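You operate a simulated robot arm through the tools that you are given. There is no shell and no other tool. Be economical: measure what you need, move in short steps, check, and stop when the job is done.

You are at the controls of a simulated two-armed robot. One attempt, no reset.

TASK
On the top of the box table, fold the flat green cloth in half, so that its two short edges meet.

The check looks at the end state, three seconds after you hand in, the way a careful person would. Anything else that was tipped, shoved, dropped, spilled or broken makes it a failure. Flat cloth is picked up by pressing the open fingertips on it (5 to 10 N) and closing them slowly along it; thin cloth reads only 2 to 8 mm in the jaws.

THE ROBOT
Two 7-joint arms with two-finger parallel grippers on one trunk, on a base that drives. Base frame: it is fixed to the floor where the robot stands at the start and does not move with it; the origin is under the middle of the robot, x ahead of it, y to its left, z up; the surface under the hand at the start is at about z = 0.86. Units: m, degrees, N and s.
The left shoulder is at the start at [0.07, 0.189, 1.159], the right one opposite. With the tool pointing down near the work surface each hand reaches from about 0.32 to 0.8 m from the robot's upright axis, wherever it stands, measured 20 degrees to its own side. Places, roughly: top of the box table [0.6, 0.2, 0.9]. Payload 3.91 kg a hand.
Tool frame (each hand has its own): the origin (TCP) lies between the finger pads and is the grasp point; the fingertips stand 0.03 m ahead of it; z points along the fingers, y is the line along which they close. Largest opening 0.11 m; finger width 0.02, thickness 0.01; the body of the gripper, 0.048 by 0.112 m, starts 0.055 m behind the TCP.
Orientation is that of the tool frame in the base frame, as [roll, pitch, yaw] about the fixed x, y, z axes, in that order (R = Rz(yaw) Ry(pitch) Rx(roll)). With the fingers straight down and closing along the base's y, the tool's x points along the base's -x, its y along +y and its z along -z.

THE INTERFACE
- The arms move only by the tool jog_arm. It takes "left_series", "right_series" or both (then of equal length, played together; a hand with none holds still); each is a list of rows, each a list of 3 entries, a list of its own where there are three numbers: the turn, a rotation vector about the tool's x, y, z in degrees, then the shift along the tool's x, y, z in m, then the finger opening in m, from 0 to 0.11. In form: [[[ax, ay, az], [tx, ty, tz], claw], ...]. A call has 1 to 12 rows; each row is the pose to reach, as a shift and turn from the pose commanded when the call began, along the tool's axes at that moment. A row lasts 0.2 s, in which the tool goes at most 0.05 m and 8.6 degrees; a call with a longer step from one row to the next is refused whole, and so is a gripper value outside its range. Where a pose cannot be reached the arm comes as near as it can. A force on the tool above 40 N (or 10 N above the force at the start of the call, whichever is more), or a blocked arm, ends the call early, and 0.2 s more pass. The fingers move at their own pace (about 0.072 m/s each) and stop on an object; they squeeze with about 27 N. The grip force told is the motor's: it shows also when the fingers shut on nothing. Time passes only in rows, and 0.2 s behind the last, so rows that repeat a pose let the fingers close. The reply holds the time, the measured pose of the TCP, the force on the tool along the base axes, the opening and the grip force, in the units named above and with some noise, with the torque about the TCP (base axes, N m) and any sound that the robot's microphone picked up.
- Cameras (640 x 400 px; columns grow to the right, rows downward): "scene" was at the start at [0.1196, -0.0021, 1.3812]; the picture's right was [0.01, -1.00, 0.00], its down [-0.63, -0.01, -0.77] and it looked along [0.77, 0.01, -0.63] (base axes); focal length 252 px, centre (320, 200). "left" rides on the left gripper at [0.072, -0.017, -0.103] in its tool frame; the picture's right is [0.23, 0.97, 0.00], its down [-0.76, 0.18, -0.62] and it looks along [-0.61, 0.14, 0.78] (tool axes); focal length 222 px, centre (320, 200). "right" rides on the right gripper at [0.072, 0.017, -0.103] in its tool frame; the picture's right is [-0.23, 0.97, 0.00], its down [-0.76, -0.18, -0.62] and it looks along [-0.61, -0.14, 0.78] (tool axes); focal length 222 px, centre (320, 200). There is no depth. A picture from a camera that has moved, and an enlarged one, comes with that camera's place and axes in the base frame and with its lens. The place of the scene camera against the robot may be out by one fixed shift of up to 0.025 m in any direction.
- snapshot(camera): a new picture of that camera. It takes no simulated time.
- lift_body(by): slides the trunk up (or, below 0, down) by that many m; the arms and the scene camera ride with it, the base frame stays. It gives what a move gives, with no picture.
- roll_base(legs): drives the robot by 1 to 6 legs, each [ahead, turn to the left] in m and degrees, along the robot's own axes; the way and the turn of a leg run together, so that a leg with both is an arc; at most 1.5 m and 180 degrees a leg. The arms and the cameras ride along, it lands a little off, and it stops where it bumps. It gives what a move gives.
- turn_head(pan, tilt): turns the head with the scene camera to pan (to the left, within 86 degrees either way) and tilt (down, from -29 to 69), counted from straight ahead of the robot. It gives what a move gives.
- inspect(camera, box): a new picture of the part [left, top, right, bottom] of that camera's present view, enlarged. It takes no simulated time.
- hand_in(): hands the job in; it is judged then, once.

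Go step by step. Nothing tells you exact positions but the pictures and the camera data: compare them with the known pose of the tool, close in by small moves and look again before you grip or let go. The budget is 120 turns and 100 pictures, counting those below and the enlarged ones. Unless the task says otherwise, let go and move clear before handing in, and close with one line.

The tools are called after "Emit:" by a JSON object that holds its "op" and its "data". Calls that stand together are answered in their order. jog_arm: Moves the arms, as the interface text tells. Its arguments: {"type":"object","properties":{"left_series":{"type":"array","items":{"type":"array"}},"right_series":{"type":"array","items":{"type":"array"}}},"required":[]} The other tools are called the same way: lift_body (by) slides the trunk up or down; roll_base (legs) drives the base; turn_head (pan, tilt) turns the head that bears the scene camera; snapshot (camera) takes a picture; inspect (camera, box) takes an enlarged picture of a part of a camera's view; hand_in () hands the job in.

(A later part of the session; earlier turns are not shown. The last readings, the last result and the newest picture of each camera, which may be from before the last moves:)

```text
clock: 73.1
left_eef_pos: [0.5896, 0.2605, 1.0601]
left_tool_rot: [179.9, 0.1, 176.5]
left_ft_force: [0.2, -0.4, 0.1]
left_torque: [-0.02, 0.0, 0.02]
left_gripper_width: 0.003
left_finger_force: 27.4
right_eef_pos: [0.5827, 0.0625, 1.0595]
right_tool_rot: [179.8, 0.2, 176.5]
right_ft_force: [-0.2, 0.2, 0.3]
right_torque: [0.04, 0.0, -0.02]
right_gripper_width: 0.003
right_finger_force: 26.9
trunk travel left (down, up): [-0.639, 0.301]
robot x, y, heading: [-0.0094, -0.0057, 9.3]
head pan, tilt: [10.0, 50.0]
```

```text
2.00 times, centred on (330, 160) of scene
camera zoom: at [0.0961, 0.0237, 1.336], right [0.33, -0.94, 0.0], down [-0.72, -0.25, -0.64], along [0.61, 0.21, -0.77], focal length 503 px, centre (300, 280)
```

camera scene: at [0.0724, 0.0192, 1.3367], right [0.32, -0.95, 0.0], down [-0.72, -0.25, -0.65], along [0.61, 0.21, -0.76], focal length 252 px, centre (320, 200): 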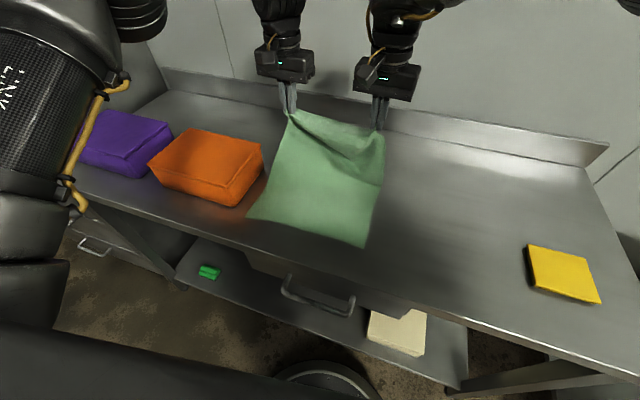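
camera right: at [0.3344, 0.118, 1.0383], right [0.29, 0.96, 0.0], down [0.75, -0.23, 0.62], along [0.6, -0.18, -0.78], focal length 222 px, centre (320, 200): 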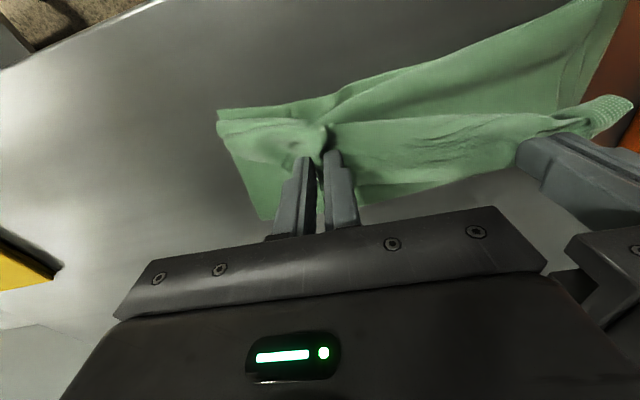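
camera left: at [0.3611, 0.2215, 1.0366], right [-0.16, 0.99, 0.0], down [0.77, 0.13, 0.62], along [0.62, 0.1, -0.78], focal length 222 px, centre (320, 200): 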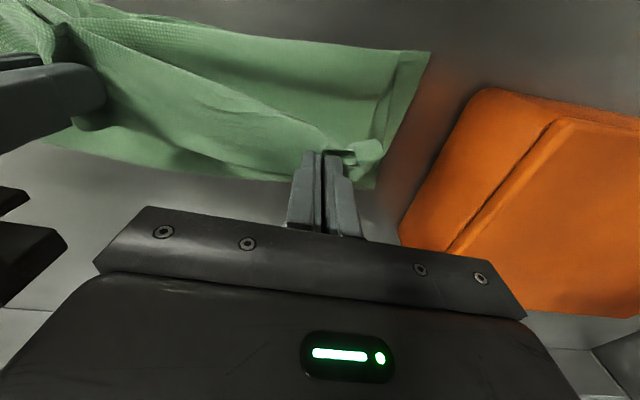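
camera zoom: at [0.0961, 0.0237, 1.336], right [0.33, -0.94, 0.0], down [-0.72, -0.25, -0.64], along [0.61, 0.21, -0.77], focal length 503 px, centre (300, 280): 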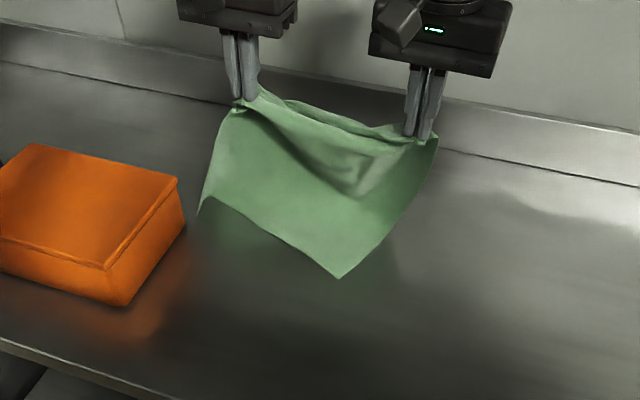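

Surprising: the whole cloth now seems to hang from the hands, perhaps because the grips took both short edges together. I'll check with the wrist cameras.

Emit:
{"op": "snapshot", "data": {"camera": "left"}}

Emit:
{"op": "snapshot", "data": {"camera": "right"}}

```text
12 pictures are left
camera left: at [0.5166, 0.2474, 1.162], right [-0.17, 0.99, 0.0], down [0.77, 0.13, 0.62], along [0.62, 0.1, -0.78], focal length 222 px, centre (320, 200)
```

left: 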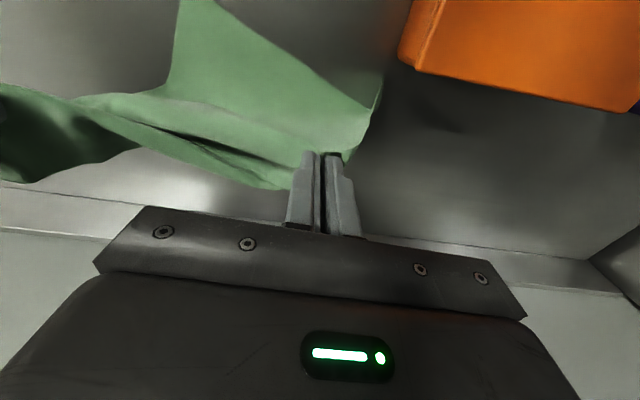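

```text
11 pictures are left
camera right: at [0.5104, 0.0843, 1.1624], right [0.29, 0.96, 0.0], down [0.75, -0.23, 0.62], along [0.6, -0.18, -0.78], focal length 222 px, centre (320, 200)
```

right: 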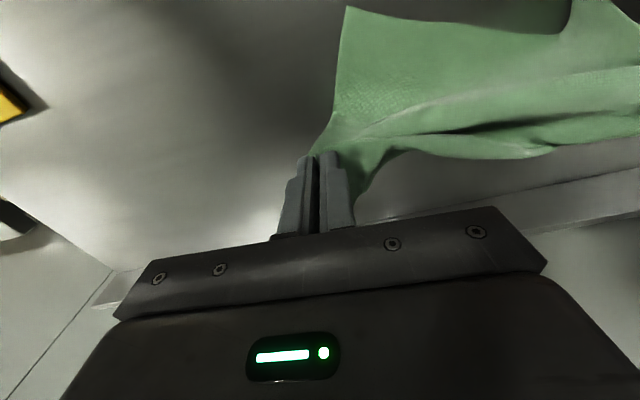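

Now I understand: the left grip holds both left corners together, the right grip holds just the far-right corner, and the near-right corner lies free on the table at about (0.51, 0.11). I'll lay this down forwards: the far layer flat at the bottom with its edge at x≈0.70, and afterwards carry the free corner over to meet it. First a little forward drive and the lowering arc.

Emit:
{"op": "roll_base", "data": {"legs": [[0.033, 0]]}}

Emit:
{"op": "jog_arm", "data": {"left_series": [[[0, -2, 0], [-0.01, -0.0005, 0.015], 0], [[0, -4, 0], [-0.02, -0.001, 0.028], 0], [[0, -6, 0], [-0.032, -0.002, 0.043], 0], [[0, -8, 0], [-0.043, -0.003, 0.058], 0], [[0, -10, 0], [-0.053, -0.004, 0.074], 0], [[0, -12, 0], [-0.061, -0.0045, 0.09], 0], [[0, -14, 0], [-0.067, -0.005, 0.107], 0], [[0, -15, 0], [-0.072, -0.0054, 0.125], 0], [[0, -15, 0], [-0.075, -0.0054, 0.143], 0], [[0, -15, 0], [-0.0765, -0.0054, 0.158], 0]], "right_series": [[[0, -2, 0], [-0.01, -0.0005, 0.015], 0], [[0, -4, 0], [-0.02, -0.001, 0.028], 0], [[0, -6, 0], [-0.031, -0.002, 0.043], 0], [[0, -8, 0], [-0.042, -0.003, 0.058], 0], [[0, -10, 0], [-0.051, -0.004, 0.074], 0], [[0, -12, 0], [-0.059, -0.0055, 0.09], 0], [[0, -14, 0], [-0.065, -0.007, 0.107], 0], [[0, -15, 0], [-0.07, -0.0085, 0.125], 0], [[0, -15, 0], [-0.073, -0.0085, 0.143], 0], [[0, -15, 0], [-0.0737, -0.0085, 0.158], 0]]}}

Emit:
{"op": "inspect", "data": {"camera": "scene", "box": [230, 80, 430, 260]}}

```text
clock: 73.9
left_eef_pos: [0.6158, 0.2663, 1.0658]
left_tool_rot: [180.0, 0.4, 176.7]
left_ft_force: [-1.1, -0.6, 1.3]
left_torque: [0.0, -0.05, -0.01]
left_gripper_width: 0.0029
left_finger_force: 27.1
right_eef_pos: [0.6083, 0.068, 1.0638]
right_tool_rot: [179.7, 0.5, 176.7]
right_ft_force: [0.1, 0.2, -0.1]
right_torque: [0.02, -0.04, 0.01]
right_gripper_width: 0.0034
right_finger_force: 26.7
trunk travel left (down, up): [-0.639, 0.301]
robot x, y, heading: [0.022, -0.0008, 9.4]
head pan, tilt: [10.0, 50.0]
```

```text
clock: 76.1
left_eef_pos: [0.6987, 0.2541, 0.9016]
left_tool_rot: [-179.9, 15.1, 176.7]
left_ft_force: [0.8, -0.1, -0.3]
left_torque: [0.02, 0.01, 0.0]
left_gripper_width: 0.0028
left_finger_force: 26.5
right_eef_pos: [0.6889, 0.0584, 0.9024]
right_tool_rot: [179.8, 15.0, 176.6]
right_ft_force: [-0.3, -0.6, 0.4]
right_torque: [0.01, 0.03, 0.02]
right_gripper_width: 0.003
right_finger_force: 26.8
trunk travel left (down, up): [-0.639, 0.301]
robot x, y, heading: [0.0243, 0.0015, 9.3]
head pan, tilt: [10.0, 50.0]
```

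```text
2.22 times, centred on (330, 170) of scene
camera zoom: at [0.1301, 0.0295, 1.3359], right [0.33, -0.94, 0.0], down [-0.72, -0.25, -0.64], along [0.61, 0.21, -0.77], focal length 559 px, centre (298, 267)
```

zoom: 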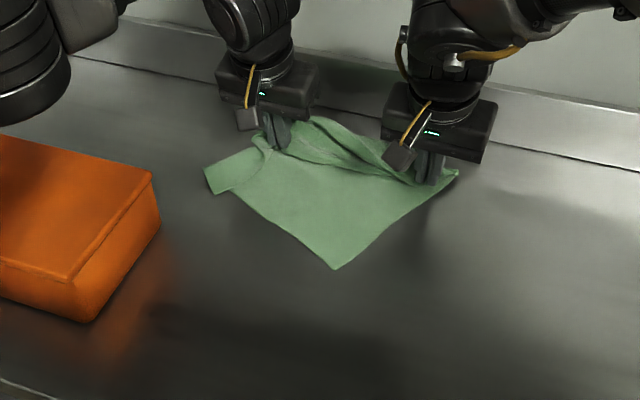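

The loop fell on the far side instead, so the layers are muddled but nothing else was touched. Cleanest is to lift the far edge until the whole cloth hangs straight, and lay it out anew from there. I'll raise arms and trunk and look.

Emit:
{"op": "jog_arm", "data": {"left_series": [[[0, 2, 0], [0.0102, -0.001, -0.028], 0], [[0, 4, 0], [0.0204, -0.002, -0.056], 0], [[0, 6, 0], [0.0306, -0.003, -0.084], 0], [[0, 8, 0], [0.0409, -0.004, -0.111], 0], [[0, 10, 0], [0.0511, -0.005, -0.139], 0], [[0, 12, 0], [0.0613, -0.006, -0.167], 0], [[0, 15, 0], [0.0715, -0.0076, -0.195], 0]], "right_series": [[[0, 2, 0], [0.0088, -0.001, -0.0275], 0], [[0, 4, 0], [0.0177, -0.002, -0.055], 0], [[0, 6, 0], [0.0265, -0.003, -0.0825], 0], [[0, 8, 0], [0.0353, -0.004, -0.11], 0], [[0, 10, 0], [0.0441, -0.005, -0.1376], 0], [[0, 12, 0], [0.053, -0.006, -0.165], 0], [[0, 15, 0], [0.0618, -0.007, -0.1926], 0]]}}

Emit:
{"op": "lift_body", "data": {"by": 0.21}}

Emit:
{"op": "snapshot", "data": {"camera": "scene"}}

```text
clock: 77.7
left_eef_pos: [0.5765, 0.2534, 1.0755]
left_tool_rot: [-179.9, 0.2, 176.6]
left_ft_force: [-1.1, 0.5, 0.2]
left_torque: [-0.01, 0.0, 0.0]
left_gripper_width: 0.0029
left_finger_force: 26.4
right_eef_pos: [0.5742, 0.0542, 1.0731]
right_tool_rot: [179.9, 0.3, 176.7]
right_ft_force: [0.1, -0.7, -0.4]
right_torque: [0.06, -0.02, -0.01]
right_gripper_width: 0.0029
right_finger_force: 26.7
trunk travel left (down, up): [-0.639, 0.301]
robot x, y, heading: [0.0205, -0.0007, 9.2]
head pan, tilt: [10.0, 50.0]
```

```text
clock: 79.8
left_eef_pos: [0.5451, 0.2526, 1.2073]
left_tool_rot: [-179.1, -7.9, 176.0]
left_ft_force: [0.1, 0.2, -0.9]
left_torque: [0.0, 0.03, 0.0]
left_gripper_width: 0.0027
left_finger_force: 27.0
right_eef_pos: [0.5459, 0.0485, 1.2614]
right_tool_rot: [-178.1, -1.6, 177.7]
right_ft_force: [-0.3, 0.9, -0.8]
right_torque: [0.01, 0.01, 0.01]
right_gripper_width: 0.003
right_finger_force: 27.1
trunk travel left (down, up): [-0.84, 0.1]
robot x, y, heading: [0.019, 0.0014, 9.1]
head pan, tilt: [10.0, 50.0]
stopped: the arm was blocked; the commanded pose is now the measured one
```

```text
9 pictures are left
camera scene: at [0.1089, 0.0259, 1.5417], right [0.33, -0.94, 0.0], down [-0.72, -0.25, -0.65], along [0.62, 0.21, -0.76], focal length 252 px, centre (320, 200)
```

scene: 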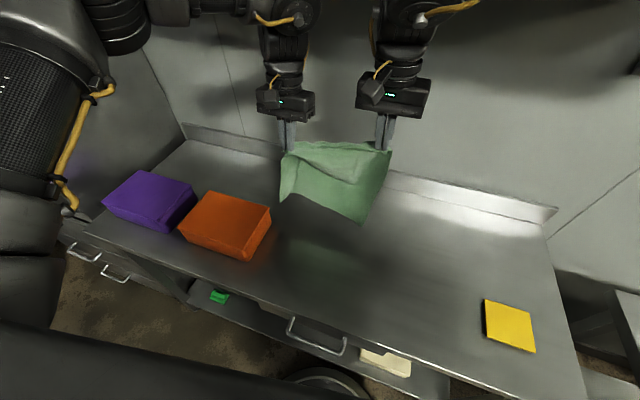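

Emit:
{"op": "inspect", "data": {"camera": "scene", "box": [240, 70, 440, 250]}}

```text
2.22 times, centred on (340, 160) of scene
camera zoom: at [0.1089, 0.0259, 1.5417], right [0.33, -0.94, 0.0], down [-0.72, -0.25, -0.65], along [0.62, 0.21, -0.76], focal length 559 px, centre (276, 289)
```

zoom: 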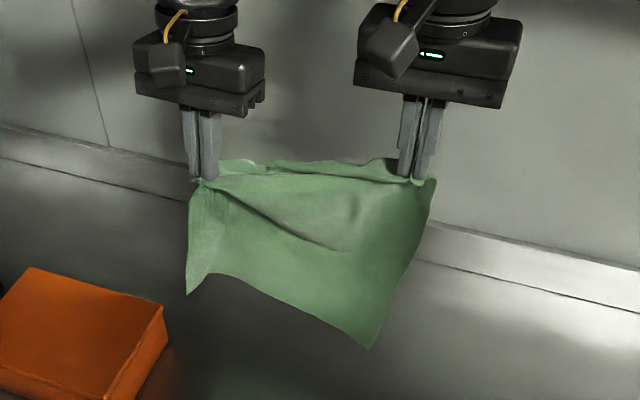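

The cloth hangs over the grip line like over a clothesline, about 0.21–0.26 m at the front and the remaining 0.11–0.16 m (far edge) behind. I'll lower it, set the rear flap down far out, then bring the hands back and down so that the cloth lies out flat, ready for a clean fold.

Emit:
{"op": "lift_body", "data": {"by": -0.15}}

Emit:
{"op": "jog_arm", "data": {"left_series": [[[0, -2, 0], [-0.012, 0, 0], 0], [[0, -4, 0], [-0.024, 0, 0], 0], [[0, -6, 0], [-0.037, 0, 0], 0], [[0, -8, 0], [-0.05, 0, 0], 0], [[0, -8, 0], [-0.062, 0, 0], 0], [[0, -8, 0], [-0.075, 0, 0.005], 0], [[0, -8, 0], [-0.085, 0, 0.01], 0]], "right_series": [[[0, 0, 0], [-0.013, 0, 0.01], 0], [[0, 0, 0], [-0.026, 0, 0.025], 0], [[0, 0, 0], [-0.04, 0, 0.04], 0], [[0, 0, 0], [-0.054, 0, 0.055], 0], [[0, 0, 0], [-0.067, 0, 0.07], 0], [[0, 0, 0], [-0.08, 0, 0.085], 0], [[0, 0, 0], [-0.092, 0, 0.095], 0]]}}

Emit:
{"op": "snapshot", "data": {"camera": "scene"}}

```text
clock: 81.6
left_eef_pos: [0.5595, 0.2534, 1.048]
left_tool_rot: [-179.0, -8.3, 176.0]
left_ft_force: [0.6, -0.9, 0.1]
left_torque: [0.01, 0.01, 0.0]
left_gripper_width: 0.0028
left_finger_force: 27.0
right_eef_pos: [0.5642, 0.0503, 1.1034]
right_tool_rot: [-178.4, -2.2, 177.3]
right_ft_force: [0.1, 0.6, -0.4]
right_torque: [0.02, 0.04, 0.02]
right_gripper_width: 0.0035
right_finger_force: 27.0
trunk travel left (down, up): [-0.69, 0.25]
robot x, y, heading: [0.02, -0.0017, 9.5]
head pan, tilt: [10.0, 50.0]
```

```text
clock: 83.2
left_eef_pos: [0.641, 0.2483, 1.0279]
left_tool_rot: [-179.1, -0.4, 176.1]
left_ft_force: [0.3, 0.0, 0.0]
left_torque: [0.03, 0.01, -0.01]
left_gripper_width: 0.0027
left_finger_force: 27.5
right_eef_pos: [0.64, 0.0454, 1.004]
right_tool_rot: [-178.6, -2.1, 177.3]
right_ft_force: [0.6, -0.8, 1.1]
right_torque: [0.0, 0.03, 0.05]
right_gripper_width: 0.0025
right_finger_force: 26.5
right hand out of reach, approached as far as the arm can: row 7
trunk travel left (down, up): [-0.69, 0.25]
robot x, y, heading: [0.0201, 0.0003, 9.2]
head pan, tilt: [10.0, 50.0]
```

```text
7 pictures are left
camera scene: at [0.1275, 0.0288, 1.3872], right [0.33, -0.94, 0.0], down [-0.72, -0.25, -0.64], along [0.61, 0.21, -0.77], focal length 252 px, centre (320, 200)
```

scene: 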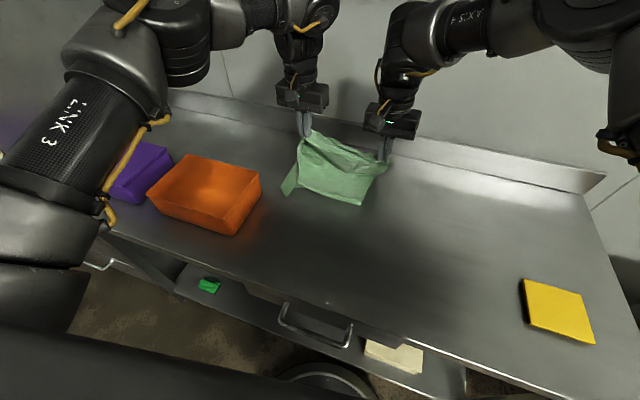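

The cloth is bunched towards the far side; I'll lift it clear, drive back, and then lay it out by trailing its near edge over the table while driving forward.

Emit:
{"op": "jog_arm", "data": {"left_series": [[[0, 0, 0], [0, 0, -0.025], 0], [[0, 0, 0], [0, 0, -0.05], 0], [[0, 0, 0], [0, 0, -0.075], 0], [[0, 0, 0], [0.01, 0, -0.1], 0], [[0, 0, 0], [0.02, 0, -0.105], 0]], "right_series": [[[0, 0, 0], [0, 0, -0.033], 0], [[0, 0, 0], [0.01, 0, -0.066], 0], [[0, 0, 0], [0.02, 0, -0.1], 0], [[0, 0, 0], [0.03, 0, -0.13], 0], [[0, 0, 0], [0.03, 0, -0.155], 0]]}}

Emit:
{"op": "roll_base", "data": {"legs": [[-0.24, 0]]}}

Emit:
{"op": "snapshot", "data": {"camera": "scene"}}

```text
clock: 84.4
left_eef_pos: [0.6199, 0.2518, 1.1343]
left_tool_rot: [-178.9, -0.3, 176.1]
left_ft_force: [-0.2, 0.6, 0.5]
left_torque: [-0.03, -0.04, 0.01]
left_gripper_width: 0.0027
left_finger_force: 26.9
right_eef_pos: [0.6069, 0.0531, 1.1593]
right_tool_rot: [-178.5, -2.0, 177.3]
right_ft_force: [0.2, 0.0, -0.1]
right_torque: [-0.01, -0.01, -0.01]
right_gripper_width: 0.0027
right_finger_force: 26.9
right hand out of reach, approached as far as the arm can: row 1, 5
trunk travel left (down, up): [-0.69, 0.25]
robot x, y, heading: [0.0209, -0.0018, 9.5]
head pan, tilt: [10.0, 50.0]
```

```text
clock: 86.2
left_eef_pos: [0.384, 0.2143, 1.1312]
left_tool_rot: [-179.0, -0.3, 176.1]
left_ft_force: [0.2, 0.6, -0.3]
left_torque: [0.0, -0.02, 0.0]
left_gripper_width: 0.0029
left_finger_force: 27.0
right_eef_pos: [0.3708, 0.0139, 1.1574]
right_tool_rot: [-178.6, -2.0, 177.3]
right_ft_force: [0.1, -0.2, 0.4]
right_torque: [0.03, 0.0, -0.01]
right_gripper_width: 0.0029
right_finger_force: 27.4
trunk travel left (down, up): [-0.69, 0.25]
robot x, y, heading: [-0.2185, -0.0391, 9.4]
head pan, tilt: [10.0, 50.0]
```

```text
6 pictures are left
camera scene: at [-0.1102, -0.0097, 1.3871], right [0.33, -0.94, 0.0], down [-0.72, -0.25, -0.64], along [0.61, 0.21, -0.77], focal length 252 px, centre (320, 200)
```

scene: 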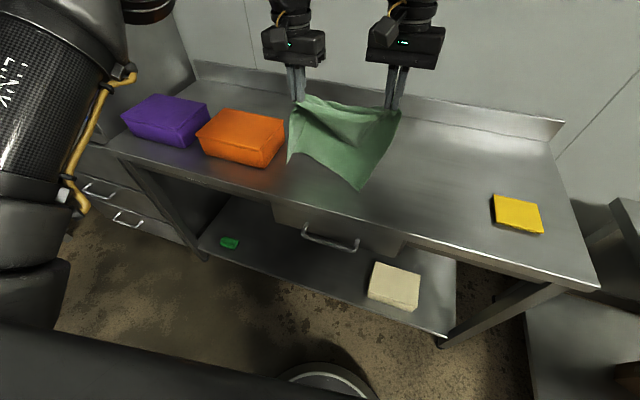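

The hang is now clear: on the left the grip is exactly at mid-length (0.18 m front), on the right about 5 cm off (0.24 m front). I'll drive forward, let the short edges touch down at x≈0.6 and swing the hands back and down, so that both layers lie together with the crease towards me; then just the right side needs adjusting.

Emit:
{"op": "roll_base", "data": {"legs": [[0.235, 0]]}}

Emit:
{"op": "jog_arm", "data": {"left_series": [[[0, 0, 0], [0, 0, 0.029], 0], [[0, 0, 0], [0, 0, 0.058], 0], [[0, 0, 0], [0.024, -0.0015, 0.06], 0], [[0, 0, 0], [0.048, -0.003, 0.064], 0], [[0, 0, 0], [0.071, -0.004, 0.072], 0], [[0, 0, 0], [0.0925, -0.0055, 0.083], 0], [[0, 0, 0], [0.113, -0.007, 0.096], 0], [[0, 0, 0], [0.131, -0.008, 0.112], 0]], "right_series": [[[0, 0, 0], [0, 0, 0.013], 0], [[0, 0, 0], [0, 0, 0.027], 0], [[0, 0, 0], [0.031, -0.002, 0.029], 0], [[0, 0, 0], [0.062, -0.004, 0.035], 0], [[0, 0, 0], [0.092, -0.0055, 0.045], 0], [[0, 0, 0], [0.12, -0.007, 0.059], 0], [[0, 0, 0], [0.146, -0.009, 0.077], 0], [[0, 0, 0], [0.17, -0.01, 0.097], 0]]}}

Emit:
{"op": "jog_arm", "data": {"left_series": [[[0, 0, 0], [0.016, -0.001, 0.018], 0], [[0, 0, 0], [0.029, -0.002, 0.038], 0], [[0, 0, 0], [0.04, -0.0025, 0.06], 0], [[0, 0, 0], [0.048, -0.003, 0.083], 0], [[0, 0, 0], [0.052, -0.003, 0.1], 0], [[0, 0, 0], [0.053, -0.003, 0.11], 0]], "right_series": [[[0, 0, 0], [0.02, -0.001, 0.024], 0], [[0, 0, 0], [0.038, -0.002, 0.05], 0], [[0, 0, 0], [0.052, -0.003, 0.078], 0], [[0, 0, 0], [0.062, -0.004, 0.108], 0], [[0, 0, 0], [0.068, -0.004, 0.133], 0], [[0, 0, 0], [0.0695, -0.004, 0.149], 0]]}}

Emit:
{"op": "inspect", "data": {"camera": "scene", "box": [200, 80, 440, 260]}}

```text
clock: 87.9
left_eef_pos: [0.6219, 0.2548, 1.1331]
left_tool_rot: [-179.0, -0.3, 176.5]
left_ft_force: [0.3, -0.4, 0.6]
left_torque: [0.02, 0.01, 0.01]
left_gripper_width: 0.0028
left_finger_force: 27.5
right_eef_pos: [0.6095, 0.0572, 1.159]
right_tool_rot: [-178.6, -2.1, 177.6]
right_ft_force: [-0.2, 0.4, -0.3]
right_torque: [0.02, 0.0, 0.03]
right_gripper_width: 0.0027
right_finger_force: 27.1
trunk travel left (down, up): [-0.69, 0.25]
robot x, y, heading: [0.0249, -0.0004, 9.5]
head pan, tilt: [10.0, 50.0]
```

```text
clock: 89.7
left_eef_pos: [0.4899, 0.2538, 1.0209]
left_tool_rot: [-179.0, -0.2, 176.5]
left_ft_force: [-0.4, -0.6, -0.4]
left_torque: [-0.02, 0.02, -0.02]
left_gripper_width: 0.003
left_finger_force: 27.0
right_eef_pos: [0.4376, 0.0523, 1.0696]
right_tool_rot: [-178.7, -2.0, 177.6]
right_ft_force: [-0.4, 0.4, -0.8]
right_torque: [0.02, 0.0, -0.01]
right_gripper_width: 0.0029
right_finger_force: 26.5
trunk travel left (down, up): [-0.69, 0.25]
robot x, y, heading: [0.0199, -0.0025, 9.5]
head pan, tilt: [10.0, 50.0]
```

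```text
clock: 91.1
left_eef_pos: [0.4368, 0.2525, 0.9113]
left_tool_rot: [-178.9, -0.3, 176.4]
left_ft_force: [-0.8, -0.4, 0.1]
left_torque: [0.0, -0.01, -0.02]
left_gripper_width: 0.0028
left_finger_force: 27.5
right_eef_pos: [0.3614, 0.0476, 0.9227]
right_tool_rot: [-178.6, -2.0, 177.6]
right_ft_force: [0.9, 0.3, -0.4]
right_torque: [0.06, 0.01, 0.02]
right_gripper_width: 0.003
right_finger_force: 26.7
trunk travel left (down, up): [-0.69, 0.25]
robot x, y, heading: [0.0209, -0.0008, 9.9]
head pan, tilt: [10.0, 50.0]
```

```text
2.22 times, centred on (320, 170) of scene
camera zoom: at [0.1295, 0.0307, 1.3872], right [0.34, -0.94, 0.0], down [-0.72, -0.26, -0.64], along [0.61, 0.22, -0.77], focal length 559 px, centre (320, 267)
```

zoom: 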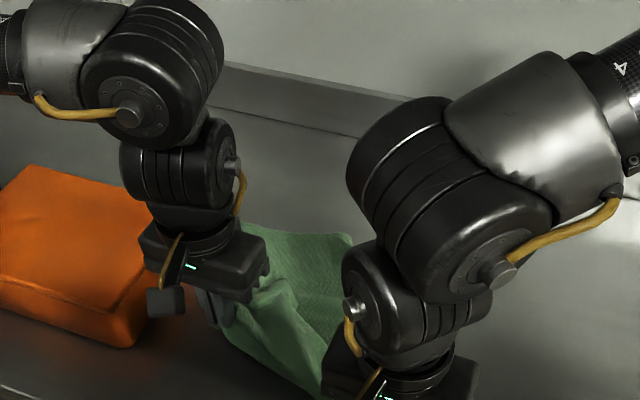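

The layers lie out away from me with the crease in the hands, but the right arm blocks the view. I'll set the right side down, release just the right hand, and move it aside to look; the left keeps its hold.

Emit:
{"op": "jog_arm", "data": {"right_series": [[[0, 0, 0], [0, 0, 0.016], 0], [[0, 0, 0], [0, 0, 0.016], 0.012], [[0, 0, 0], [0, 0, 0.016], 0.024], [[0, 0, 0], [0, 0, 0.016], 0.034], [[0, 0, 0], [0, 0, -0.02], 0.034], [[0, 0, 0], [0, 0, -0.06], 0.034], [[0, 0, 0], [0, -0.03, -0.09], 0.034], [[0, 0, 0], [0, -0.07, -0.1], 0.034], [[0, 0, 0], [0, -0.115, -0.1], 0.034], [[0, 0, 0], [0, -0.16, -0.1], 0.034], [[0, 0, 0], [0, -0.205, -0.1], 0.034], [[0, 0, 0], [0, -0.25, -0.1], 0.034]]}}

Emit:
{"op": "inspect", "data": {"camera": "scene", "box": [220, 100, 440, 260]}}

```text
clock: 93.7
left_eef_pos: [0.4348, 0.2515, 0.9124]
left_tool_rot: [-179.0, -0.3, 176.4]
left_ft_force: [0.1, -1.4, 0.0]
left_torque: [0.01, 0.0, 0.01]
left_gripper_width: 0.0025
left_finger_force: 27.0
right_eef_pos: [0.3616, -0.0791, 1.024]
right_tool_rot: [-178.6, -2.0, 177.6]
right_ft_force: [-1.1, 0.3, -0.9]
right_torque: [0.01, 0.0, -0.03]
right_gripper_width: 0.0341
right_finger_force: 0.0
right hand out of reach, approached as far as the arm can: row 10, 11, 12
trunk travel left (down, up): [-0.69, 0.25]
robot x, y, heading: [0.0268, 0.0009, 9.5]
head pan, tilt: [10.0, 50.0]
```

```text
2.50 times, centred on (330, 180) of scene
camera zoom: at [0.1285, 0.0297, 1.3873], right [0.34, -0.94, 0.0], down [-0.72, -0.26, -0.64], along [0.61, 0.22, -0.77], focal length 629 px, centre (295, 250)
```

zoom: 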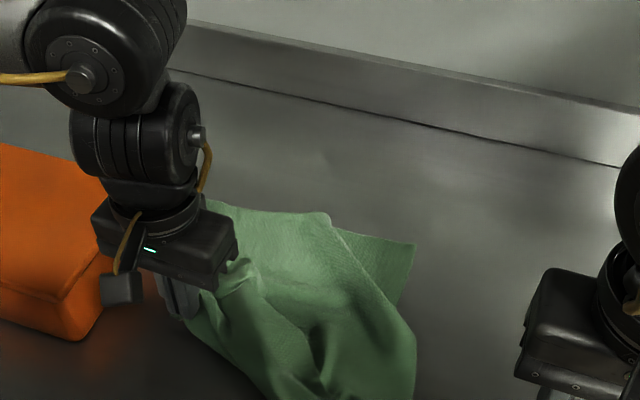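

The top layer's far-right corner lies at about (0.61, 0.16), while the bottom layer's corner is at (0.60, 0.06), so the top corner must go about 10 cm to the right. I'll bring the right hand over the top corner and look closely.

Emit:
{"op": "jog_arm", "data": {"right_series": [[[0, -2, 0], [-0.03, 0.02, 0], 0.034], [[0, -4, 0], [-0.06, 0.04, 0], 0.034], [[0, -6, 0], [-0.09, 0.065, 0], 0.034], [[0, -8, 0], [-0.12, 0.09, 0], 0.034], [[0, -10, 0], [-0.15, 0.12, 0], 0.034], [[0, -12, 0], [-0.175, 0.15, 0.01], 0.034], [[0, -14, 0], [-0.195, 0.185, 0.025], 0.034], [[0, -16, 0], [-0.21, 0.22, 0.045], 0.034], [[0, -17, 0], [-0.2196, 0.2535, 0.065], 0.034], [[0, -17, 0], [-0.2196, 0.2535, 0.075], 0.034]]}}

Emit:
{"op": "inspect", "data": {"camera": "right", "box": [160, 20, 480, 220]}}

```text
clock: 95.9
left_eef_pos: [0.4362, 0.2525, 0.9118]
left_tool_rot: [-179.0, -0.3, 176.5]
left_ft_force: [0.2, -0.3, 0.0]
left_torque: [0.03, 0.03, 0.01]
left_gripper_width: 0.0029
left_finger_force: 26.7
right_eef_pos: [0.5861, 0.1603, 0.9411]
right_tool_rot: [-178.6, 15.1, 178.0]
right_ft_force: [-0.1, -0.6, -0.7]
right_torque: [0.04, -0.02, 0.01]
right_gripper_width: 0.0339
right_finger_force: 0.0
trunk travel left (down, up): [-0.69, 0.25]
robot x, y, heading: [0.0233, 0.0027, 9.7]
head pan, tilt: [10.0, 50.0]
```

```text
2.00 times, centred on (320, 120) of right
camera zoom: at [0.4909, 0.1834, 1.0221], right [0.26, 0.96, 0.04], down [0.57, -0.18, 0.8], along [0.78, -0.19, -0.59], focal length 444 px, centre (320, 360)
```

zoom: 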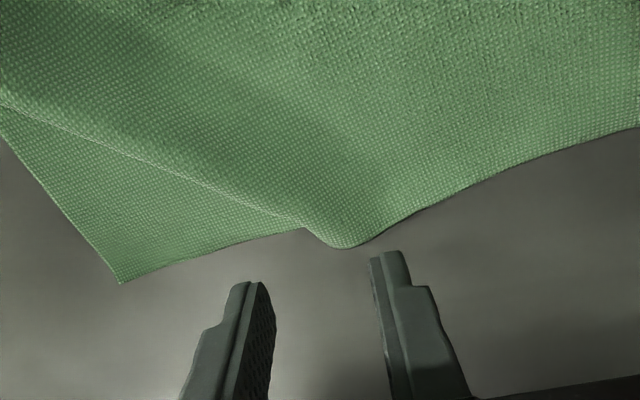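

The top layer's corner lies at (0.62, 0.163), right over the other short edge, just 10 cm too far left. I'll lower onto the top layer just inside this corner, feeling for light contact.

Emit:
{"op": "jog_arm", "data": {"right_series": [[[0, 0, 0], [0, 0.0205, 0.01], 0.034], [[0, 0, 0], [0, 0.0205, 0.03], 0.034], [[0, 0, 0], [0, 0.0205, 0.042], 0.034], [[0, 0, 0], [0, 0.0205, 0.0457], 0.034], [[0, 0, 0], [0, 0.0205, 0.047], 0.034]]}}

```text
clock: 97.1
left_eef_pos: [0.4359, 0.2527, 0.9121]
left_tool_rot: [-179.0, -0.3, 176.5]
left_ft_force: [-0.3, 0.3, -0.3]
left_torque: [0.0, 0.01, 0.0]
left_gripper_width: 0.0028
left_finger_force: 26.8
right_eef_pos: [0.5998, 0.1785, 0.8939]
right_tool_rot: [-178.7, 15.1, 177.9]
right_ft_force: [-0.5, -0.5, 0.6]
right_torque: [0.04, -0.04, -0.01]
right_gripper_width: 0.0339
right_finger_force: 0.1
trunk travel left (down, up): [-0.69, 0.25]
robot x, y, heading: [0.0243, -0.0011, 9.9]
head pan, tilt: [10.0, 50.0]
```

Emit:
{"op": "jog_arm", "data": {"right_series": [[[0, 0, 0], [0.0003, 0, 0.001], 0.034], [[0, 0, 0], [0.0005, 0, 0.002], 0.034]]}}

```text
clock: 97.7
left_eef_pos: [0.4356, 0.252, 0.9121]
left_tool_rot: [-178.9, -0.3, 176.4]
left_ft_force: [-1.1, -0.3, 0.5]
left_torque: [-0.01, 0.0, 0.01]
left_gripper_width: 0.0028
left_finger_force: 27.3
right_eef_pos: [0.5996, 0.1779, 0.8935]
right_tool_rot: [-178.6, 14.9, 178.1]
right_ft_force: [0.7, 0.0, 0.3]
right_torque: [0.02, 0.02, 0.03]
right_gripper_width: 0.0339
right_finger_force: 0.1
trunk travel left (down, up): [-0.69, 0.25]
robot x, y, heading: [0.025, 0.0015, 9.9]
head pan, tilt: [10.0, 50.0]
```

Emit:
{"op": "jog_arm", "data": {"right_series": [[[0, 0, 0], [0.0004, 0, 0.0016], 0.034], [[0, 0, 0], [0.0004, 0, 0.0016], 0.034]]}}

```text
clock: 98.3
left_eef_pos: [0.4345, 0.2509, 0.9129]
left_tool_rot: [-179.0, -0.3, 176.6]
left_ft_force: [0.2, -0.1, -0.3]
left_torque: [0.02, 0.02, -0.03]
left_gripper_width: 0.0027
left_finger_force: 27.3
right_eef_pos: [0.5997, 0.1773, 0.8933]
right_tool_rot: [-178.7, 15.1, 178.0]
right_ft_force: [0.4, 1.9, 9.7]
right_torque: [0.24, 0.04, 0.0]
right_gripper_width: 0.0343
right_finger_force: 0.5
trunk travel left (down, up): [-0.69, 0.25]
robot x, y, heading: [0.0234, -0.002, 9.9]
head pan, tilt: [10.0, 50.0]
```

Emit:
{"op": "jog_arm", "data": {"right_series": [[[0, 0, 0], [-0.0002, 0, -0.0008], 0.034], [[0, 0, 0], [-0.0002, 0, -0.0008], 0.028], [[0, 0, 0], [-0.0002, 0, -0.0008], 0.022], [[0, 0, 0], [-0.0002, 0, -0.0008], 0.016], [[0, 0, 0], [-0.0002, 0, -0.0008], 0.01], [[0, 0, 0], [-0.0002, 0, -0.0008], 0.004], [[0, 0, 0], [-0.0002, 0, -0.0008], 0.0], [[0, 0, 0], [-0.0002, 0, -0.0008], 0.0], [[0, 0, 0], [-0.003, 0, -0.012], 0.0], [[0, 0, 0], [-0.0065, 0, -0.025], 0.0], [[0, 0, 0], [-0.009, 0, -0.035], 0.0]]}}

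Emit:
{"op": "snapshot", "data": {"camera": "right"}}

```text
clock: 100.7
left_eef_pos: [0.4357, 0.2526, 0.9119]
left_tool_rot: [-179.0, -0.3, 176.4]
left_ft_force: [-0.7, -0.1, -0.2]
left_torque: [-0.02, 0.05, 0.0]
left_gripper_width: 0.003
left_finger_force: 27.5
right_eef_pos: [0.5987, 0.1804, 0.9263]
right_tool_rot: [-178.5, 14.9, 178.0]
right_ft_force: [0.3, 0.2, -0.2]
right_torque: [0.0, 0.05, 0.02]
right_gripper_width: 0.0018
right_finger_force: 26.9
trunk travel left (down, up): [-0.69, 0.25]
robot x, y, heading: [0.0273, 0.0023, 9.5]
head pan, tilt: [10.0, 50.0]
```

```text
2 pictures are left
camera right: at [0.5039, 0.2038, 1.0077], right [0.26, 0.97, 0.03], down [0.57, -0.18, 0.8], along [0.78, -0.19, -0.6], focal length 222 px, centre (320, 200)
```

right: 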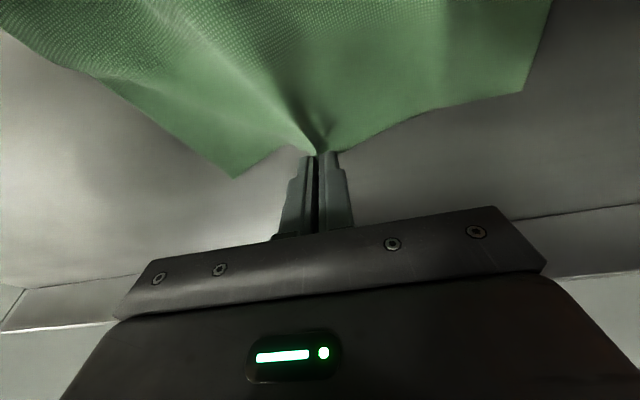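

This picture settles it: the right hand holds one free short edge (E1, corners about (0.61, 0.06) and (0.61, 0.315)), the top layer; the other short edge lies beneath, lined up at the left but about 11 cm short at the right. I'll put the edge down, release both hands gently and clear the view for one look.

Emit:
{"op": "jog_arm", "data": {"left_series": [[[0, 0, 0], [0, 0, 0.006], 0], [[0, 0, 0], [0, 0, 0.012], 0], [[0, 0, 0], [0, 0, 0.013], 0.01], [[0, 0, 0], [0, 0, 0.013], 0.02], [[0, 0, 0], [0, 0, 0.013], 0.032], [[0, 0, 0], [0, 0, -0.02], 0.032], [[0, 0, 0], [0, 0, -0.06], 0.032], [[0, 0, 0], [0.02, 0, -0.1], 0.032], [[0, 0, 0], [0.04, 0, -0.14], 0.032], [[0, 0, 0], [0.06, 0, -0.17], 0.032], [[0, 0, 0], [0.08, 0, -0.19], 0.032]], "right_series": [[[0, 0, 0], [0.0026, -0.004, 0.01], 0], [[0, 0, 0], [0.0052, -0.008, 0.02], 0], [[0, 0, 0], [0.0075, -0.01, 0.028], 0], [[0, 0, 0], [0.0075, -0.01, 0.028], 0.015], [[0, 0, 0], [0.0075, -0.01, 0.028], 0.034], [[0, 0, 0], [0, -0.01, 0.0], 0.034], [[0, 0, 0], [0, -0.01, -0.04], 0.034], [[0, 0, 0], [0, -0.04, -0.07], 0.034], [[0, 0, 0], [0, -0.085, -0.08], 0.034], [[0, 0, 0], [0, -0.13, -0.08], 0.034], [[0, 0, 0], [0, -0.175, -0.08], 0.034]]}}

Emit:
{"op": "jog_arm", "data": {"right_series": [[[0, 4, 0], [0, -0.04, 0], 0.034], [[0, 8, 0], [0.02, -0.08, 0], 0.034], [[0, 12, 0], [0.04, -0.12, 0], 0.034], [[0, 15, 0], [0.06, -0.15, 0], 0.034]]}}

Emit:
{"op": "inspect", "data": {"camera": "scene", "box": [210, 100, 450, 290]}}

```text
clock: 103.1
left_eef_pos: [0.3851, 0.2723, 1.0921]
left_tool_rot: [-179.3, -0.5, 176.5]
left_ft_force: [0.2, -0.4, 0.5]
left_torque: [0.04, 0.07, 0.0]
left_gripper_width: 0.0321
left_finger_force: 0.1
left hand out of reach, approached as far as the arm can: row 9, 10, 11
right_eef_pos: [0.5768, 0.0062, 1.0078]
right_tool_rot: [-178.8, 14.9, 177.9]
right_ft_force: [0.9, -1.2, 0.7]
right_torque: [0.02, 0.04, 0.01]
right_gripper_width: 0.0339
right_finger_force: 0.1
trunk travel left (down, up): [-0.69, 0.25]
robot x, y, heading: [0.024, 0.0037, 9.4]
head pan, tilt: [10.0, 50.0]
```

```text
clock: 104.1
left_eef_pos: [0.3826, 0.2744, 1.092]
left_tool_rot: [-179.1, -0.2, 176.5]
left_ft_force: [-0.2, -0.7, 0.0]
left_torque: [-0.01, -0.01, 0.01]
left_gripper_width: 0.0322
left_finger_force: 0.0
right_eef_pos: [0.5082, -0.1445, 0.9973]
right_tool_rot: [-178.7, 0.1, 177.5]
right_ft_force: [-0.1, -0.7, -0.1]
right_torque: [0.03, 0.0, 0.02]
right_gripper_width: 0.0339
right_finger_force: 0.1
trunk travel left (down, up): [-0.69, 0.25]
robot x, y, heading: [0.026, 0.0039, 9.6]
head pan, tilt: [10.0, 50.0]
```

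```text
2.11 times, centred on (330, 195) of scene
camera zoom: at [0.1286, 0.0278, 1.3874], right [0.34, -0.94, 0.0], down [-0.72, -0.26, -0.64], along [0.61, 0.22, -0.77], focal length 530 px, centre (299, 210)
```

zoom: 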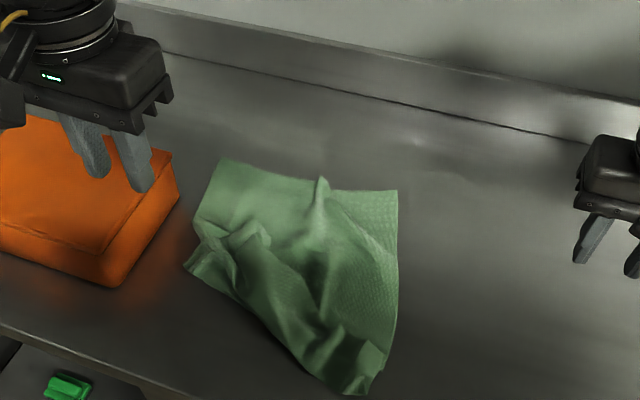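

The other short edge lies underneath and well short, so patching is not enough. But E1 is now an exposed single layer at both corners, so I can take it by both corners, hang the cloth, lay its other end down and fold E1 over it on a taut arc. I'll bring both hands above E1's corners, the left going high past the orange box.

Emit:
{"op": "jog_arm", "data": {"left_series": [[[0, 0, 0], [-0.035, 0.004, 0], 0.034], [[0, 0, 0], [-0.07, 0.008, 0], 0.034], [[0, 0, 0], [-0.105, 0.012, 0], 0.034], [[0, 0, 0], [-0.14, 0.016, 0], 0.034], [[0, 0, 0], [-0.175, 0.02, 0], 0.034], [[0, 0, 0], [-0.2079, 0.0243, 0.01], 0.034], [[0, 0, 0], [-0.2079, 0.0243, 0.05], 0.034], [[0, 0, 0], [-0.2079, 0.0243, 0.09], 0.034], [[0, 0, 0], [-0.2079, 0.0243, 0.13], 0.034], [[0, 0, 0], [-0.2079, 0.0243, 0.162], 0.034], [[0, 0, 0], [-0.2079, 0.0243, 0.162], 0.034]], "right_series": [[[0, 0, 0], [-0.014, 0.035, 0], 0.034], [[0, 0, 0], [-0.028, 0.07, 0], 0.034], [[0, 0, 0], [-0.042, 0.105, 0], 0.034], [[0, 0, 0], [-0.056, 0.14, 0], 0.034], [[0, 0, 0], [-0.07, 0.175, 0], 0.034], [[0, 0, 0], [-0.084, 0.21, 0], 0.034], [[0, 0, 0], [-0.0965, 0.242, 0.01], 0.034], [[0, 0, 0], [-0.0965, 0.242, 0.03], 0.034], [[0, 0, 0], [-0.0965, 0.242, 0.05], 0.034], [[0, 0, 0], [-0.0965, 0.242, 0.067], 0.034], [[0, 0, 0], [-0.0965, 0.242, 0.067], 0.034]]}}

```text
clock: 106.5
left_eef_pos: [0.5906, 0.2864, 0.9321]
left_tool_rot: [-179.1, -0.2, 176.5]
left_ft_force: [-0.4, 0.2, 0.7]
left_torque: [0.03, -0.03, 0.01]
left_gripper_width: 0.034
left_finger_force: 0.1
right_eef_pos: [0.6141, 0.0959, 0.9252]
right_tool_rot: [-178.6, 0.0, 177.7]
right_ft_force: [-0.1, 0.4, 0.3]
right_torque: [0.0, -0.02, 0.03]
right_gripper_width: 0.0341
right_finger_force: 0.0
trunk travel left (down, up): [-0.69, 0.25]
robot x, y, heading: [0.024, -0.0012, 9.6]
head pan, tilt: [10.0, 50.0]
```

Both hands are in place. Lowering to light contact.

Emit:
{"op": "jog_arm", "data": {"left_series": [[[0, 0, 0], [0, 0, 0.02], 0.034], [[0, 0, 0], [0, 0, 0.034], 0.034], [[0, 0, 0], [0, 0, 0.037], 0.034], [[0, 0, 0], [0, 0, 0.0385], 0.034]], "right_series": [[[0, 0, 0], [0, 0, 0.016], 0.034], [[0, 0, 0], [0, 0, 0.03], 0.034], [[0, 0, 0], [0, 0, 0.033], 0.034], [[0, 0, 0], [0, 0, 0.035], 0.034]]}}

```text
clock: 107.5
left_eef_pos: [0.5924, 0.2873, 0.891]
left_tool_rot: [-179.1, -0.1, 176.6]
left_ft_force: [1.2, -0.6, 3.0]
left_torque: [0.06, 0.01, -0.04]
left_gripper_width: 0.0338
left_finger_force: 0.0
right_eef_pos: [0.6143, 0.0951, 0.8918]
right_tool_rot: [-178.7, 0.2, 177.6]
right_ft_force: [-1.3, -1.5, 11.7]
right_torque: [0.32, 0.04, 0.02]
right_gripper_width: 0.0337
right_finger_force: 0.1
trunk travel left (down, up): [-0.69, 0.25]
robot x, y, heading: [0.0208, -0.0024, 9.5]
head pan, tilt: [10.0, 50.0]
```

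Emit:
{"op": "jog_arm", "data": {"left_series": [[[0, 0, 0], [0, 0, 0.0009], 0.034], [[0, 0, 0], [0, 0, 0.0009], 0.028], [[0, 0, 0], [0, 0, 0.0009], 0.022], [[0, 0, 0], [0, 0, 0.0009], 0.016], [[0, 0, 0], [0, 0, 0.0009], 0.01], [[0, 0, 0], [0, 0, 0.0009], 0.004], [[0, 0, 0], [0, 0, 0.0009], 0.0], [[0, 0, 0], [0, 0, 0.0009], 0.0], [[0, 0, 0], [0, -0.002, -0.008], 0.0], [[0, 0, 0], [0, -0.004, -0.02], 0.0], [[0, 0, 0], [0, -0.004, -0.03], 0.0]], "right_series": [[[0, 0, 0], [0, 0, -0.0005], 0.034], [[0, 0, 0], [0, 0, -0.0005], 0.028], [[0, 0, 0], [0, 0, -0.0005], 0.022], [[0, 0, 0], [0, 0, -0.0005], 0.016], [[0, 0, 0], [0, 0, -0.0005], 0.01], [[0, 0, 0], [0, 0, -0.0005], 0.004], [[0, 0, 0], [0, 0, -0.0005], 0.0], [[0, 0, 0], [0, 0, -0.0005], 0.0], [[0, 0, 0], [0, 0.002, -0.008], 0.0], [[0, 0, 0], [0, 0.004, -0.02], 0.0], [[0, 0, 0], [0, 0.004, -0.03], 0.0]]}}

```text
clock: 109.9
left_eef_pos: [0.5931, 0.2848, 0.9204]
left_tool_rot: [-178.9, -0.4, 176.5]
left_ft_force: [-0.5, 0.7, -0.5]
left_torque: [-0.02, 0.0, -0.05]
left_gripper_width: 0.0018
left_finger_force: 27.2
right_eef_pos: [0.6134, 0.101, 0.9177]
right_tool_rot: [-178.6, -0.1, 177.7]
right_ft_force: [-0.9, 0.4, 0.8]
right_torque: [0.05, 0.01, 0.05]
right_gripper_width: 0.002
right_finger_force: 26.8
trunk travel left (down, up): [-0.69, 0.25]
robot x, y, heading: [0.0226, 0.0038, 9.7]
head pan, tilt: [10.0, 50.0]
```

Both read about 2 mm, the single-layer value. I'll spread the hands slightly to feel whether the edge is really held between them.

Emit:
{"op": "jog_arm", "data": {"left_series": [[[0, 0, 0], [0, 0.003, -0.01], 0], [[0, 0, 0], [0, 0.006, -0.02], 0], [[0, 0, 0], [0, 0.009, -0.02], 0]], "right_series": [[[0, 0, 0], [0, -0.003, -0.01], 0], [[0, 0, 0], [0, -0.006, -0.02], 0], [[0, 0, 0], [0, -0.009, -0.02], 0]]}}

```text
clock: 110.7
left_eef_pos: [0.5959, 0.2939, 0.9405]
left_tool_rot: [-179.0, -0.4, 176.4]
left_ft_force: [0.1, 0.8, -0.9]
left_torque: [0.0, 0.02, 0.0]
left_gripper_width: 0.0018
left_finger_force: 26.7
right_eef_pos: [0.616, 0.0939, 0.9397]
right_tool_rot: [-178.4, 0.1, 177.6]
right_ft_force: [0.4, -0.2, 0.4]
right_torque: [-0.02, -0.01, -0.01]
right_gripper_width: 0.0024
right_finger_force: 27.4
trunk travel left (down, up): [-0.69, 0.25]
robot x, y, heading: [0.0231, 0.0014, 9.5]
head pan, tilt: [10.0, 50.0]
```

Emit:
{"op": "jog_arm", "data": {"left_series": [[[0, 0, 0], [0, 0.004, 0], 0], [[0, 0, 0], [0, 0.008, 0], 0]], "right_series": [[[0, 0, 0], [0, -0.004, 0], 0], [[0, 0, 0], [0, -0.008, 0], 0]]}}

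```text
clock: 111.3
left_eef_pos: [0.5963, 0.2991, 0.9402]
left_tool_rot: [-178.8, -0.1, 176.4]
left_ft_force: [-0.3, -10.3, -0.1]
left_torque: [-0.31, 0.02, -0.07]
left_gripper_width: 0.0019
left_finger_force: 27.0
right_eef_pos: [0.6144, 0.0857, 0.9394]
right_tool_rot: [-178.9, 0.0, 177.8]
right_ft_force: [-0.6, 10.8, 0.1]
right_torque: [0.31, 0.0, -0.04]
right_gripper_width: 0.002
right_finger_force: 26.7
trunk travel left (down, up): [-0.69, 0.25]
robot x, y, heading: [0.025, 0.001, 9.5]
head pan, tilt: [10.0, 50.0]
```

The hands feel 10 N between them, so both truly hold the same free short edge. I'll relax that, lift while shifting a little to the right away from the orange box, and raise the trunk so that the cloth hangs straight.

Emit:
{"op": "jog_arm", "data": {"left_series": [[[0, 0, 0], [0.002, -0.008, -0.02], 0], [[0, 0, 0], [0.005, -0.014, -0.05], 0], [[0, 0, 0], [0.01, -0.02, -0.08], 0], [[0, 0, 0], [0.015, -0.027, -0.11], 0], [[0, 0, 0], [0.02, -0.034, -0.14], 0], [[0, 0, 0], [0.024, -0.04, -0.17], 0], [[0, 0, 0], [0.0272, -0.0467, -0.2], 0], [[0, 0, 0], [0.0272, -0.0467, -0.2], 0]], "right_series": [[[0, 0, 0], [0.002, -0.001, -0.02], 0], [[0, 0, 0], [0.007, -0.006, -0.05], 0], [[0, 0, 0], [0.013, -0.012, -0.08], 0], [[0, 0, 0], [0.02, -0.019, -0.11], 0], [[0, 0, 0], [0.027, -0.026, -0.14], 0], [[0, 0, 0], [0.033, -0.032, -0.17], 0], [[0, 0, 0], [0.0384, -0.0387, -0.2], 0], [[0, 0, 0], [0.0384, -0.0387, -0.2], 0]]}}

Emit:
{"op": "lift_body", "data": {"by": 0.12}}

```text
clock: 113.1
left_eef_pos: [0.5689, 0.2604, 1.1392]
left_tool_rot: [-179.0, -0.4, 176.5]
left_ft_force: [1.7, -1.4, -0.4]
left_torque: [-0.03, 0.0, -0.07]
left_gripper_width: 0.0018
left_finger_force: 27.0
right_eef_pos: [0.5726, 0.0546, 1.1388]
right_tool_rot: [-178.6, -0.1, 177.7]
right_ft_force: [0.1, 0.4, -0.6]
right_torque: [0.02, 0.02, 0.02]
right_gripper_width: 0.002
right_finger_force: 27.5
trunk travel left (down, up): [-0.69, 0.25]
robot x, y, heading: [0.0228, 0.0001, 9.8]
head pan, tilt: [10.0, 50.0]
```

```text
clock: 114.6
left_eef_pos: [0.5383, 0.2616, 1.2096]
left_tool_rot: [-178.6, -6.0, 175.2]
left_ft_force: [0.9, -6.6, 2.1]
left_torque: [-0.23, -0.05, 0.0]
left_gripper_width: 0.0019
left_finger_force: 27.2
right_eef_pos: [0.5544, 0.0575, 1.266]
right_tool_rot: [-178.5, 0.8, 177.7]
right_ft_force: [-0.5, 8.0, -1.7]
right_torque: [0.19, -0.04, -0.04]
right_gripper_width: 0.0021
right_finger_force: 26.6
trunk travel left (down, up): [-0.81, 0.13]
robot x, y, heading: [0.0178, 0.0013, 9.7]
head pan, tilt: [10.0, 50.0]
```

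The left arm tops out at z≈1.21, so I'll take the trunk back down 5 cm to level the hands; the cloth still hangs nearly full length.

Emit:
{"op": "lift_body", "data": {"by": -0.06}}

Emit:
{"op": "jog_arm", "data": {"left_series": [[[0, 0, 0], [0, 0, 0], 0], [[0, 0, 0], [0, 0, 0], 0], [[0, 0, 0], [0, 0, 0], 0]], "right_series": [[[0, 0, 0], [0, 0, 0], 0], [[0, 0, 0], [0, 0, 0], 0], [[0, 0, 0], [0, 0, 0], 0]]}}

```text
clock: 115.6
left_eef_pos: [0.5692, 0.2623, 1.204]
left_tool_rot: [-178.8, -0.1, 176.7]
left_ft_force: [-0.1, -1.3, -0.5]
left_torque: [-0.01, 0.04, -0.02]
left_gripper_width: 0.0016
left_finger_force: 26.4
right_eef_pos: [0.5738, 0.0562, 1.2003]
right_tool_rot: [-178.5, 0.0, 177.7]
right_ft_force: [-0.6, 1.1, -0.1]
right_torque: [0.0, -0.01, 0.01]
right_gripper_width: 0.0021
right_finger_force: 26.8
trunk travel left (down, up): [-0.75, 0.19]
robot x, y, heading: [0.0246, 0.0051, 9.8]
head pan, tilt: [10.0, 50.0]
```

```text
clock: 116.4
left_eef_pos: [0.5661, 0.2599, 1.2002]
left_tool_rot: [-179.0, -0.3, 176.5]
left_ft_force: [0.2, -1.1, -0.4]
left_torque: [-0.01, -0.01, -0.01]
left_gripper_width: 0.0018
left_finger_force: 27.0
right_eef_pos: [0.573, 0.0537, 1.1989]
right_tool_rot: [-178.7, 0.1, 177.6]
right_ft_force: [0.2, 0.5, -0.6]
right_torque: [0.05, 0.02, 0.01]
right_gripper_width: 0.0018
right_finger_force: 26.6
trunk travel left (down, up): [-0.75, 0.19]
robot x, y, heading: [0.0231, 0.0033, 9.6]
head pan, tilt: [10.0, 50.0]
```

The hands are level with the edge spanned between them. Now I'll trail the tail briefly and lay the lower half down by moving back and down together, ending with the hands above the fold line at about x≈0.40.

Emit:
{"op": "jog_arm", "data": {"left_series": [[[0, 0, 0], [0.02, -0.0012, 0], 0], [[0, 0, 0], [0.04, -0.0024, 0], 0], [[0, 0, 0], [0.056, -0.0034, 0.016], 0], [[0, 0, 0], [0.072, -0.0044, 0.032], 0], [[0, 0, 0], [0.088, -0.0054, 0.048], 0], [[0, 0, 0], [0.104, -0.0063, 0.064], 0], [[0, 0, 0], [0.12, -0.0073, 0.08], 0], [[0, 0, 0], [0.136, -0.0083, 0.096], 0], [[0, 0, 0], [0.152, -0.0093, 0.112], 0], [[0, 0, 0], [0.168, -0.0102, 0.128], 0], [[0, 0, 0], [0.168, -0.0102, 0.128], 0]], "right_series": [[[0, 0, 0], [0.022, -0.0009, 0], 0], [[0, 0, 0], [0.044, -0.0018, 0], 0], [[0, 0, 0], [0.06, -0.0025, 0.016], 0], [[0, 0, 0], [0.076, -0.0032, 0.032], 0], [[0, 0, 0], [0.092, -0.0039, 0.048], 0], [[0, 0, 0], [0.108, -0.0045, 0.064], 0], [[0, 0, 0], [0.124, -0.0052, 0.08], 0], [[0, 0, 0], [0.14, -0.0059, 0.096], 0], [[0, 0, 0], [0.156, -0.0066, 0.112], 0], [[0, 0, 0], [0.172, -0.0072, 0.128], 0], [[0, 0, 0], [0.172, -0.0072, 0.128], 0]]}}

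```text
clock: 118.8
left_eef_pos: [0.4119, 0.2581, 1.0896]
left_tool_rot: [-179.1, -0.4, 176.5]
left_ft_force: [1.1, -3.0, -1.2]
left_torque: [-0.08, -0.01, -0.04]
left_gripper_width: 0.0016
left_finger_force: 27.3
left hand out of reach, approached as far as the arm can: row 10, 11
right_eef_pos: [0.4012, 0.0508, 1.073]
right_tool_rot: [-178.5, 0.0, 177.6]
right_ft_force: [0.3, 4.1, 0.1]
right_torque: [0.1, -0.03, 0.0]
right_gripper_width: 0.002
right_finger_force: 26.9
trunk travel left (down, up): [-0.75, 0.19]
robot x, y, heading: [0.0234, 0.0037, 9.6]
head pan, tilt: [10.0, 50.0]
```

The hands are above the fold line. I'll use my last picture here to see where the lower short edge lies, since that sets the target.

Emit:
{"op": "snapshot", "data": {"camera": "scene"}}

```text
0 pictures are left
camera scene: at [0.1289, 0.0306, 1.4472], right [0.34, -0.94, 0.0], down [-0.72, -0.26, -0.64], along [0.61, 0.22, -0.77], focal length 252 px, centre (320, 200)
```

scene: 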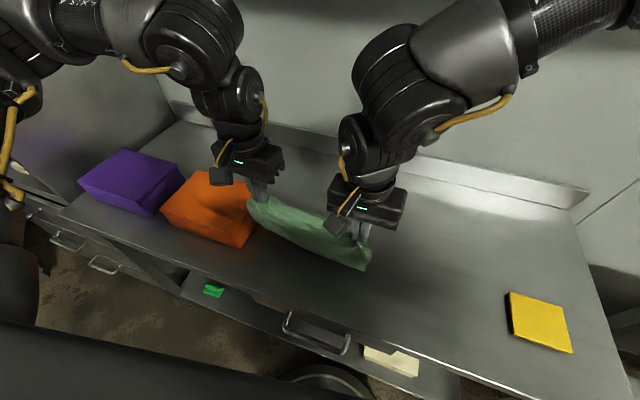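

From the view, the fold point is about x≈0.40 and the lower edge lies at roughly x≈0.55 (left) to 0.58 (right), hidden behind the hands. I'll now fold the held edge over on a taut arc so that it comes down on that edge.

Emit:
{"op": "jog_arm", "data": {"left_series": [[[0, 0, 0], [-0.02, 0.0, 0.018], 0], [[0, 0, 0], [-0.042, 0.001, 0.04], 0], [[0, 0, 0], [-0.062, 0.002, 0.058], 0], [[0, 0, 0], [-0.082, 0.003, 0.079], 0], [[0, 0, 0], [-0.095, 0.004, 0.097], 0], [[0, 0, 0], [-0.107, 0.0045, 0.115], 0], [[0, 0, 0], [-0.115, 0.005, 0.134], 0], [[0, 0, 0], [-0.122, 0.0055, 0.153], 0], [[0, 0, 0], [-0.125, 0.006, 0.17], 0], [[0, 0, 0], [-0.127, 0.006, 0.182], 0], [[0, 0, 0], [-0.127, 0.006, 0.186], 0]], "right_series": [[[0, 0, 0], [-0.025, 0.001, 0.006], 0], [[0, 0, 0], [-0.051, 0.002, 0.016], 0], [[0, 0, 0], [-0.071, 0.003, 0.025], 0], [[0, 0, 0], [-0.091, 0.004, 0.036], 0], [[0, 0, 0], [-0.109, 0.0046, 0.052], 0], [[0, 0, 0], [-0.126, 0.0053, 0.068], 0], [[0, 0, 0], [-0.139, 0.0058, 0.088], 0], [[0, 0, 0], [-0.151, 0.0063, 0.108], 0], [[0, 0, 0], [-0.158, 0.0066, 0.127], 0], [[0, 0, 0], [-0.163, 0.0068, 0.146], 0], [[0, 0, 0], [-0.165, 0.0069, 0.167], 0]]}}

```text
clock: 121.2
left_eef_pos: [0.5402, 0.2533, 0.9031]
left_tool_rot: [-178.9, -0.3, 176.6]
left_ft_force: [-0.6, -0.5, 0.2]
left_torque: [0.0, -0.02, -0.01]
left_gripper_width: 0.0018
left_finger_force: 27.2
right_eef_pos: [0.5644, 0.0475, 0.9039]
right_tool_rot: [-178.5, 0.0, 177.7]
right_ft_force: [0.1, 0.2, -0.1]
right_torque: [-0.02, -0.01, -0.03]
right_gripper_width: 0.0019
right_finger_force: 27.0
trunk travel left (down, up): [-0.75, 0.19]
robot x, y, heading: [0.0216, 0.0023, 9.9]
head pan, tilt: [10.0, 50.0]
```

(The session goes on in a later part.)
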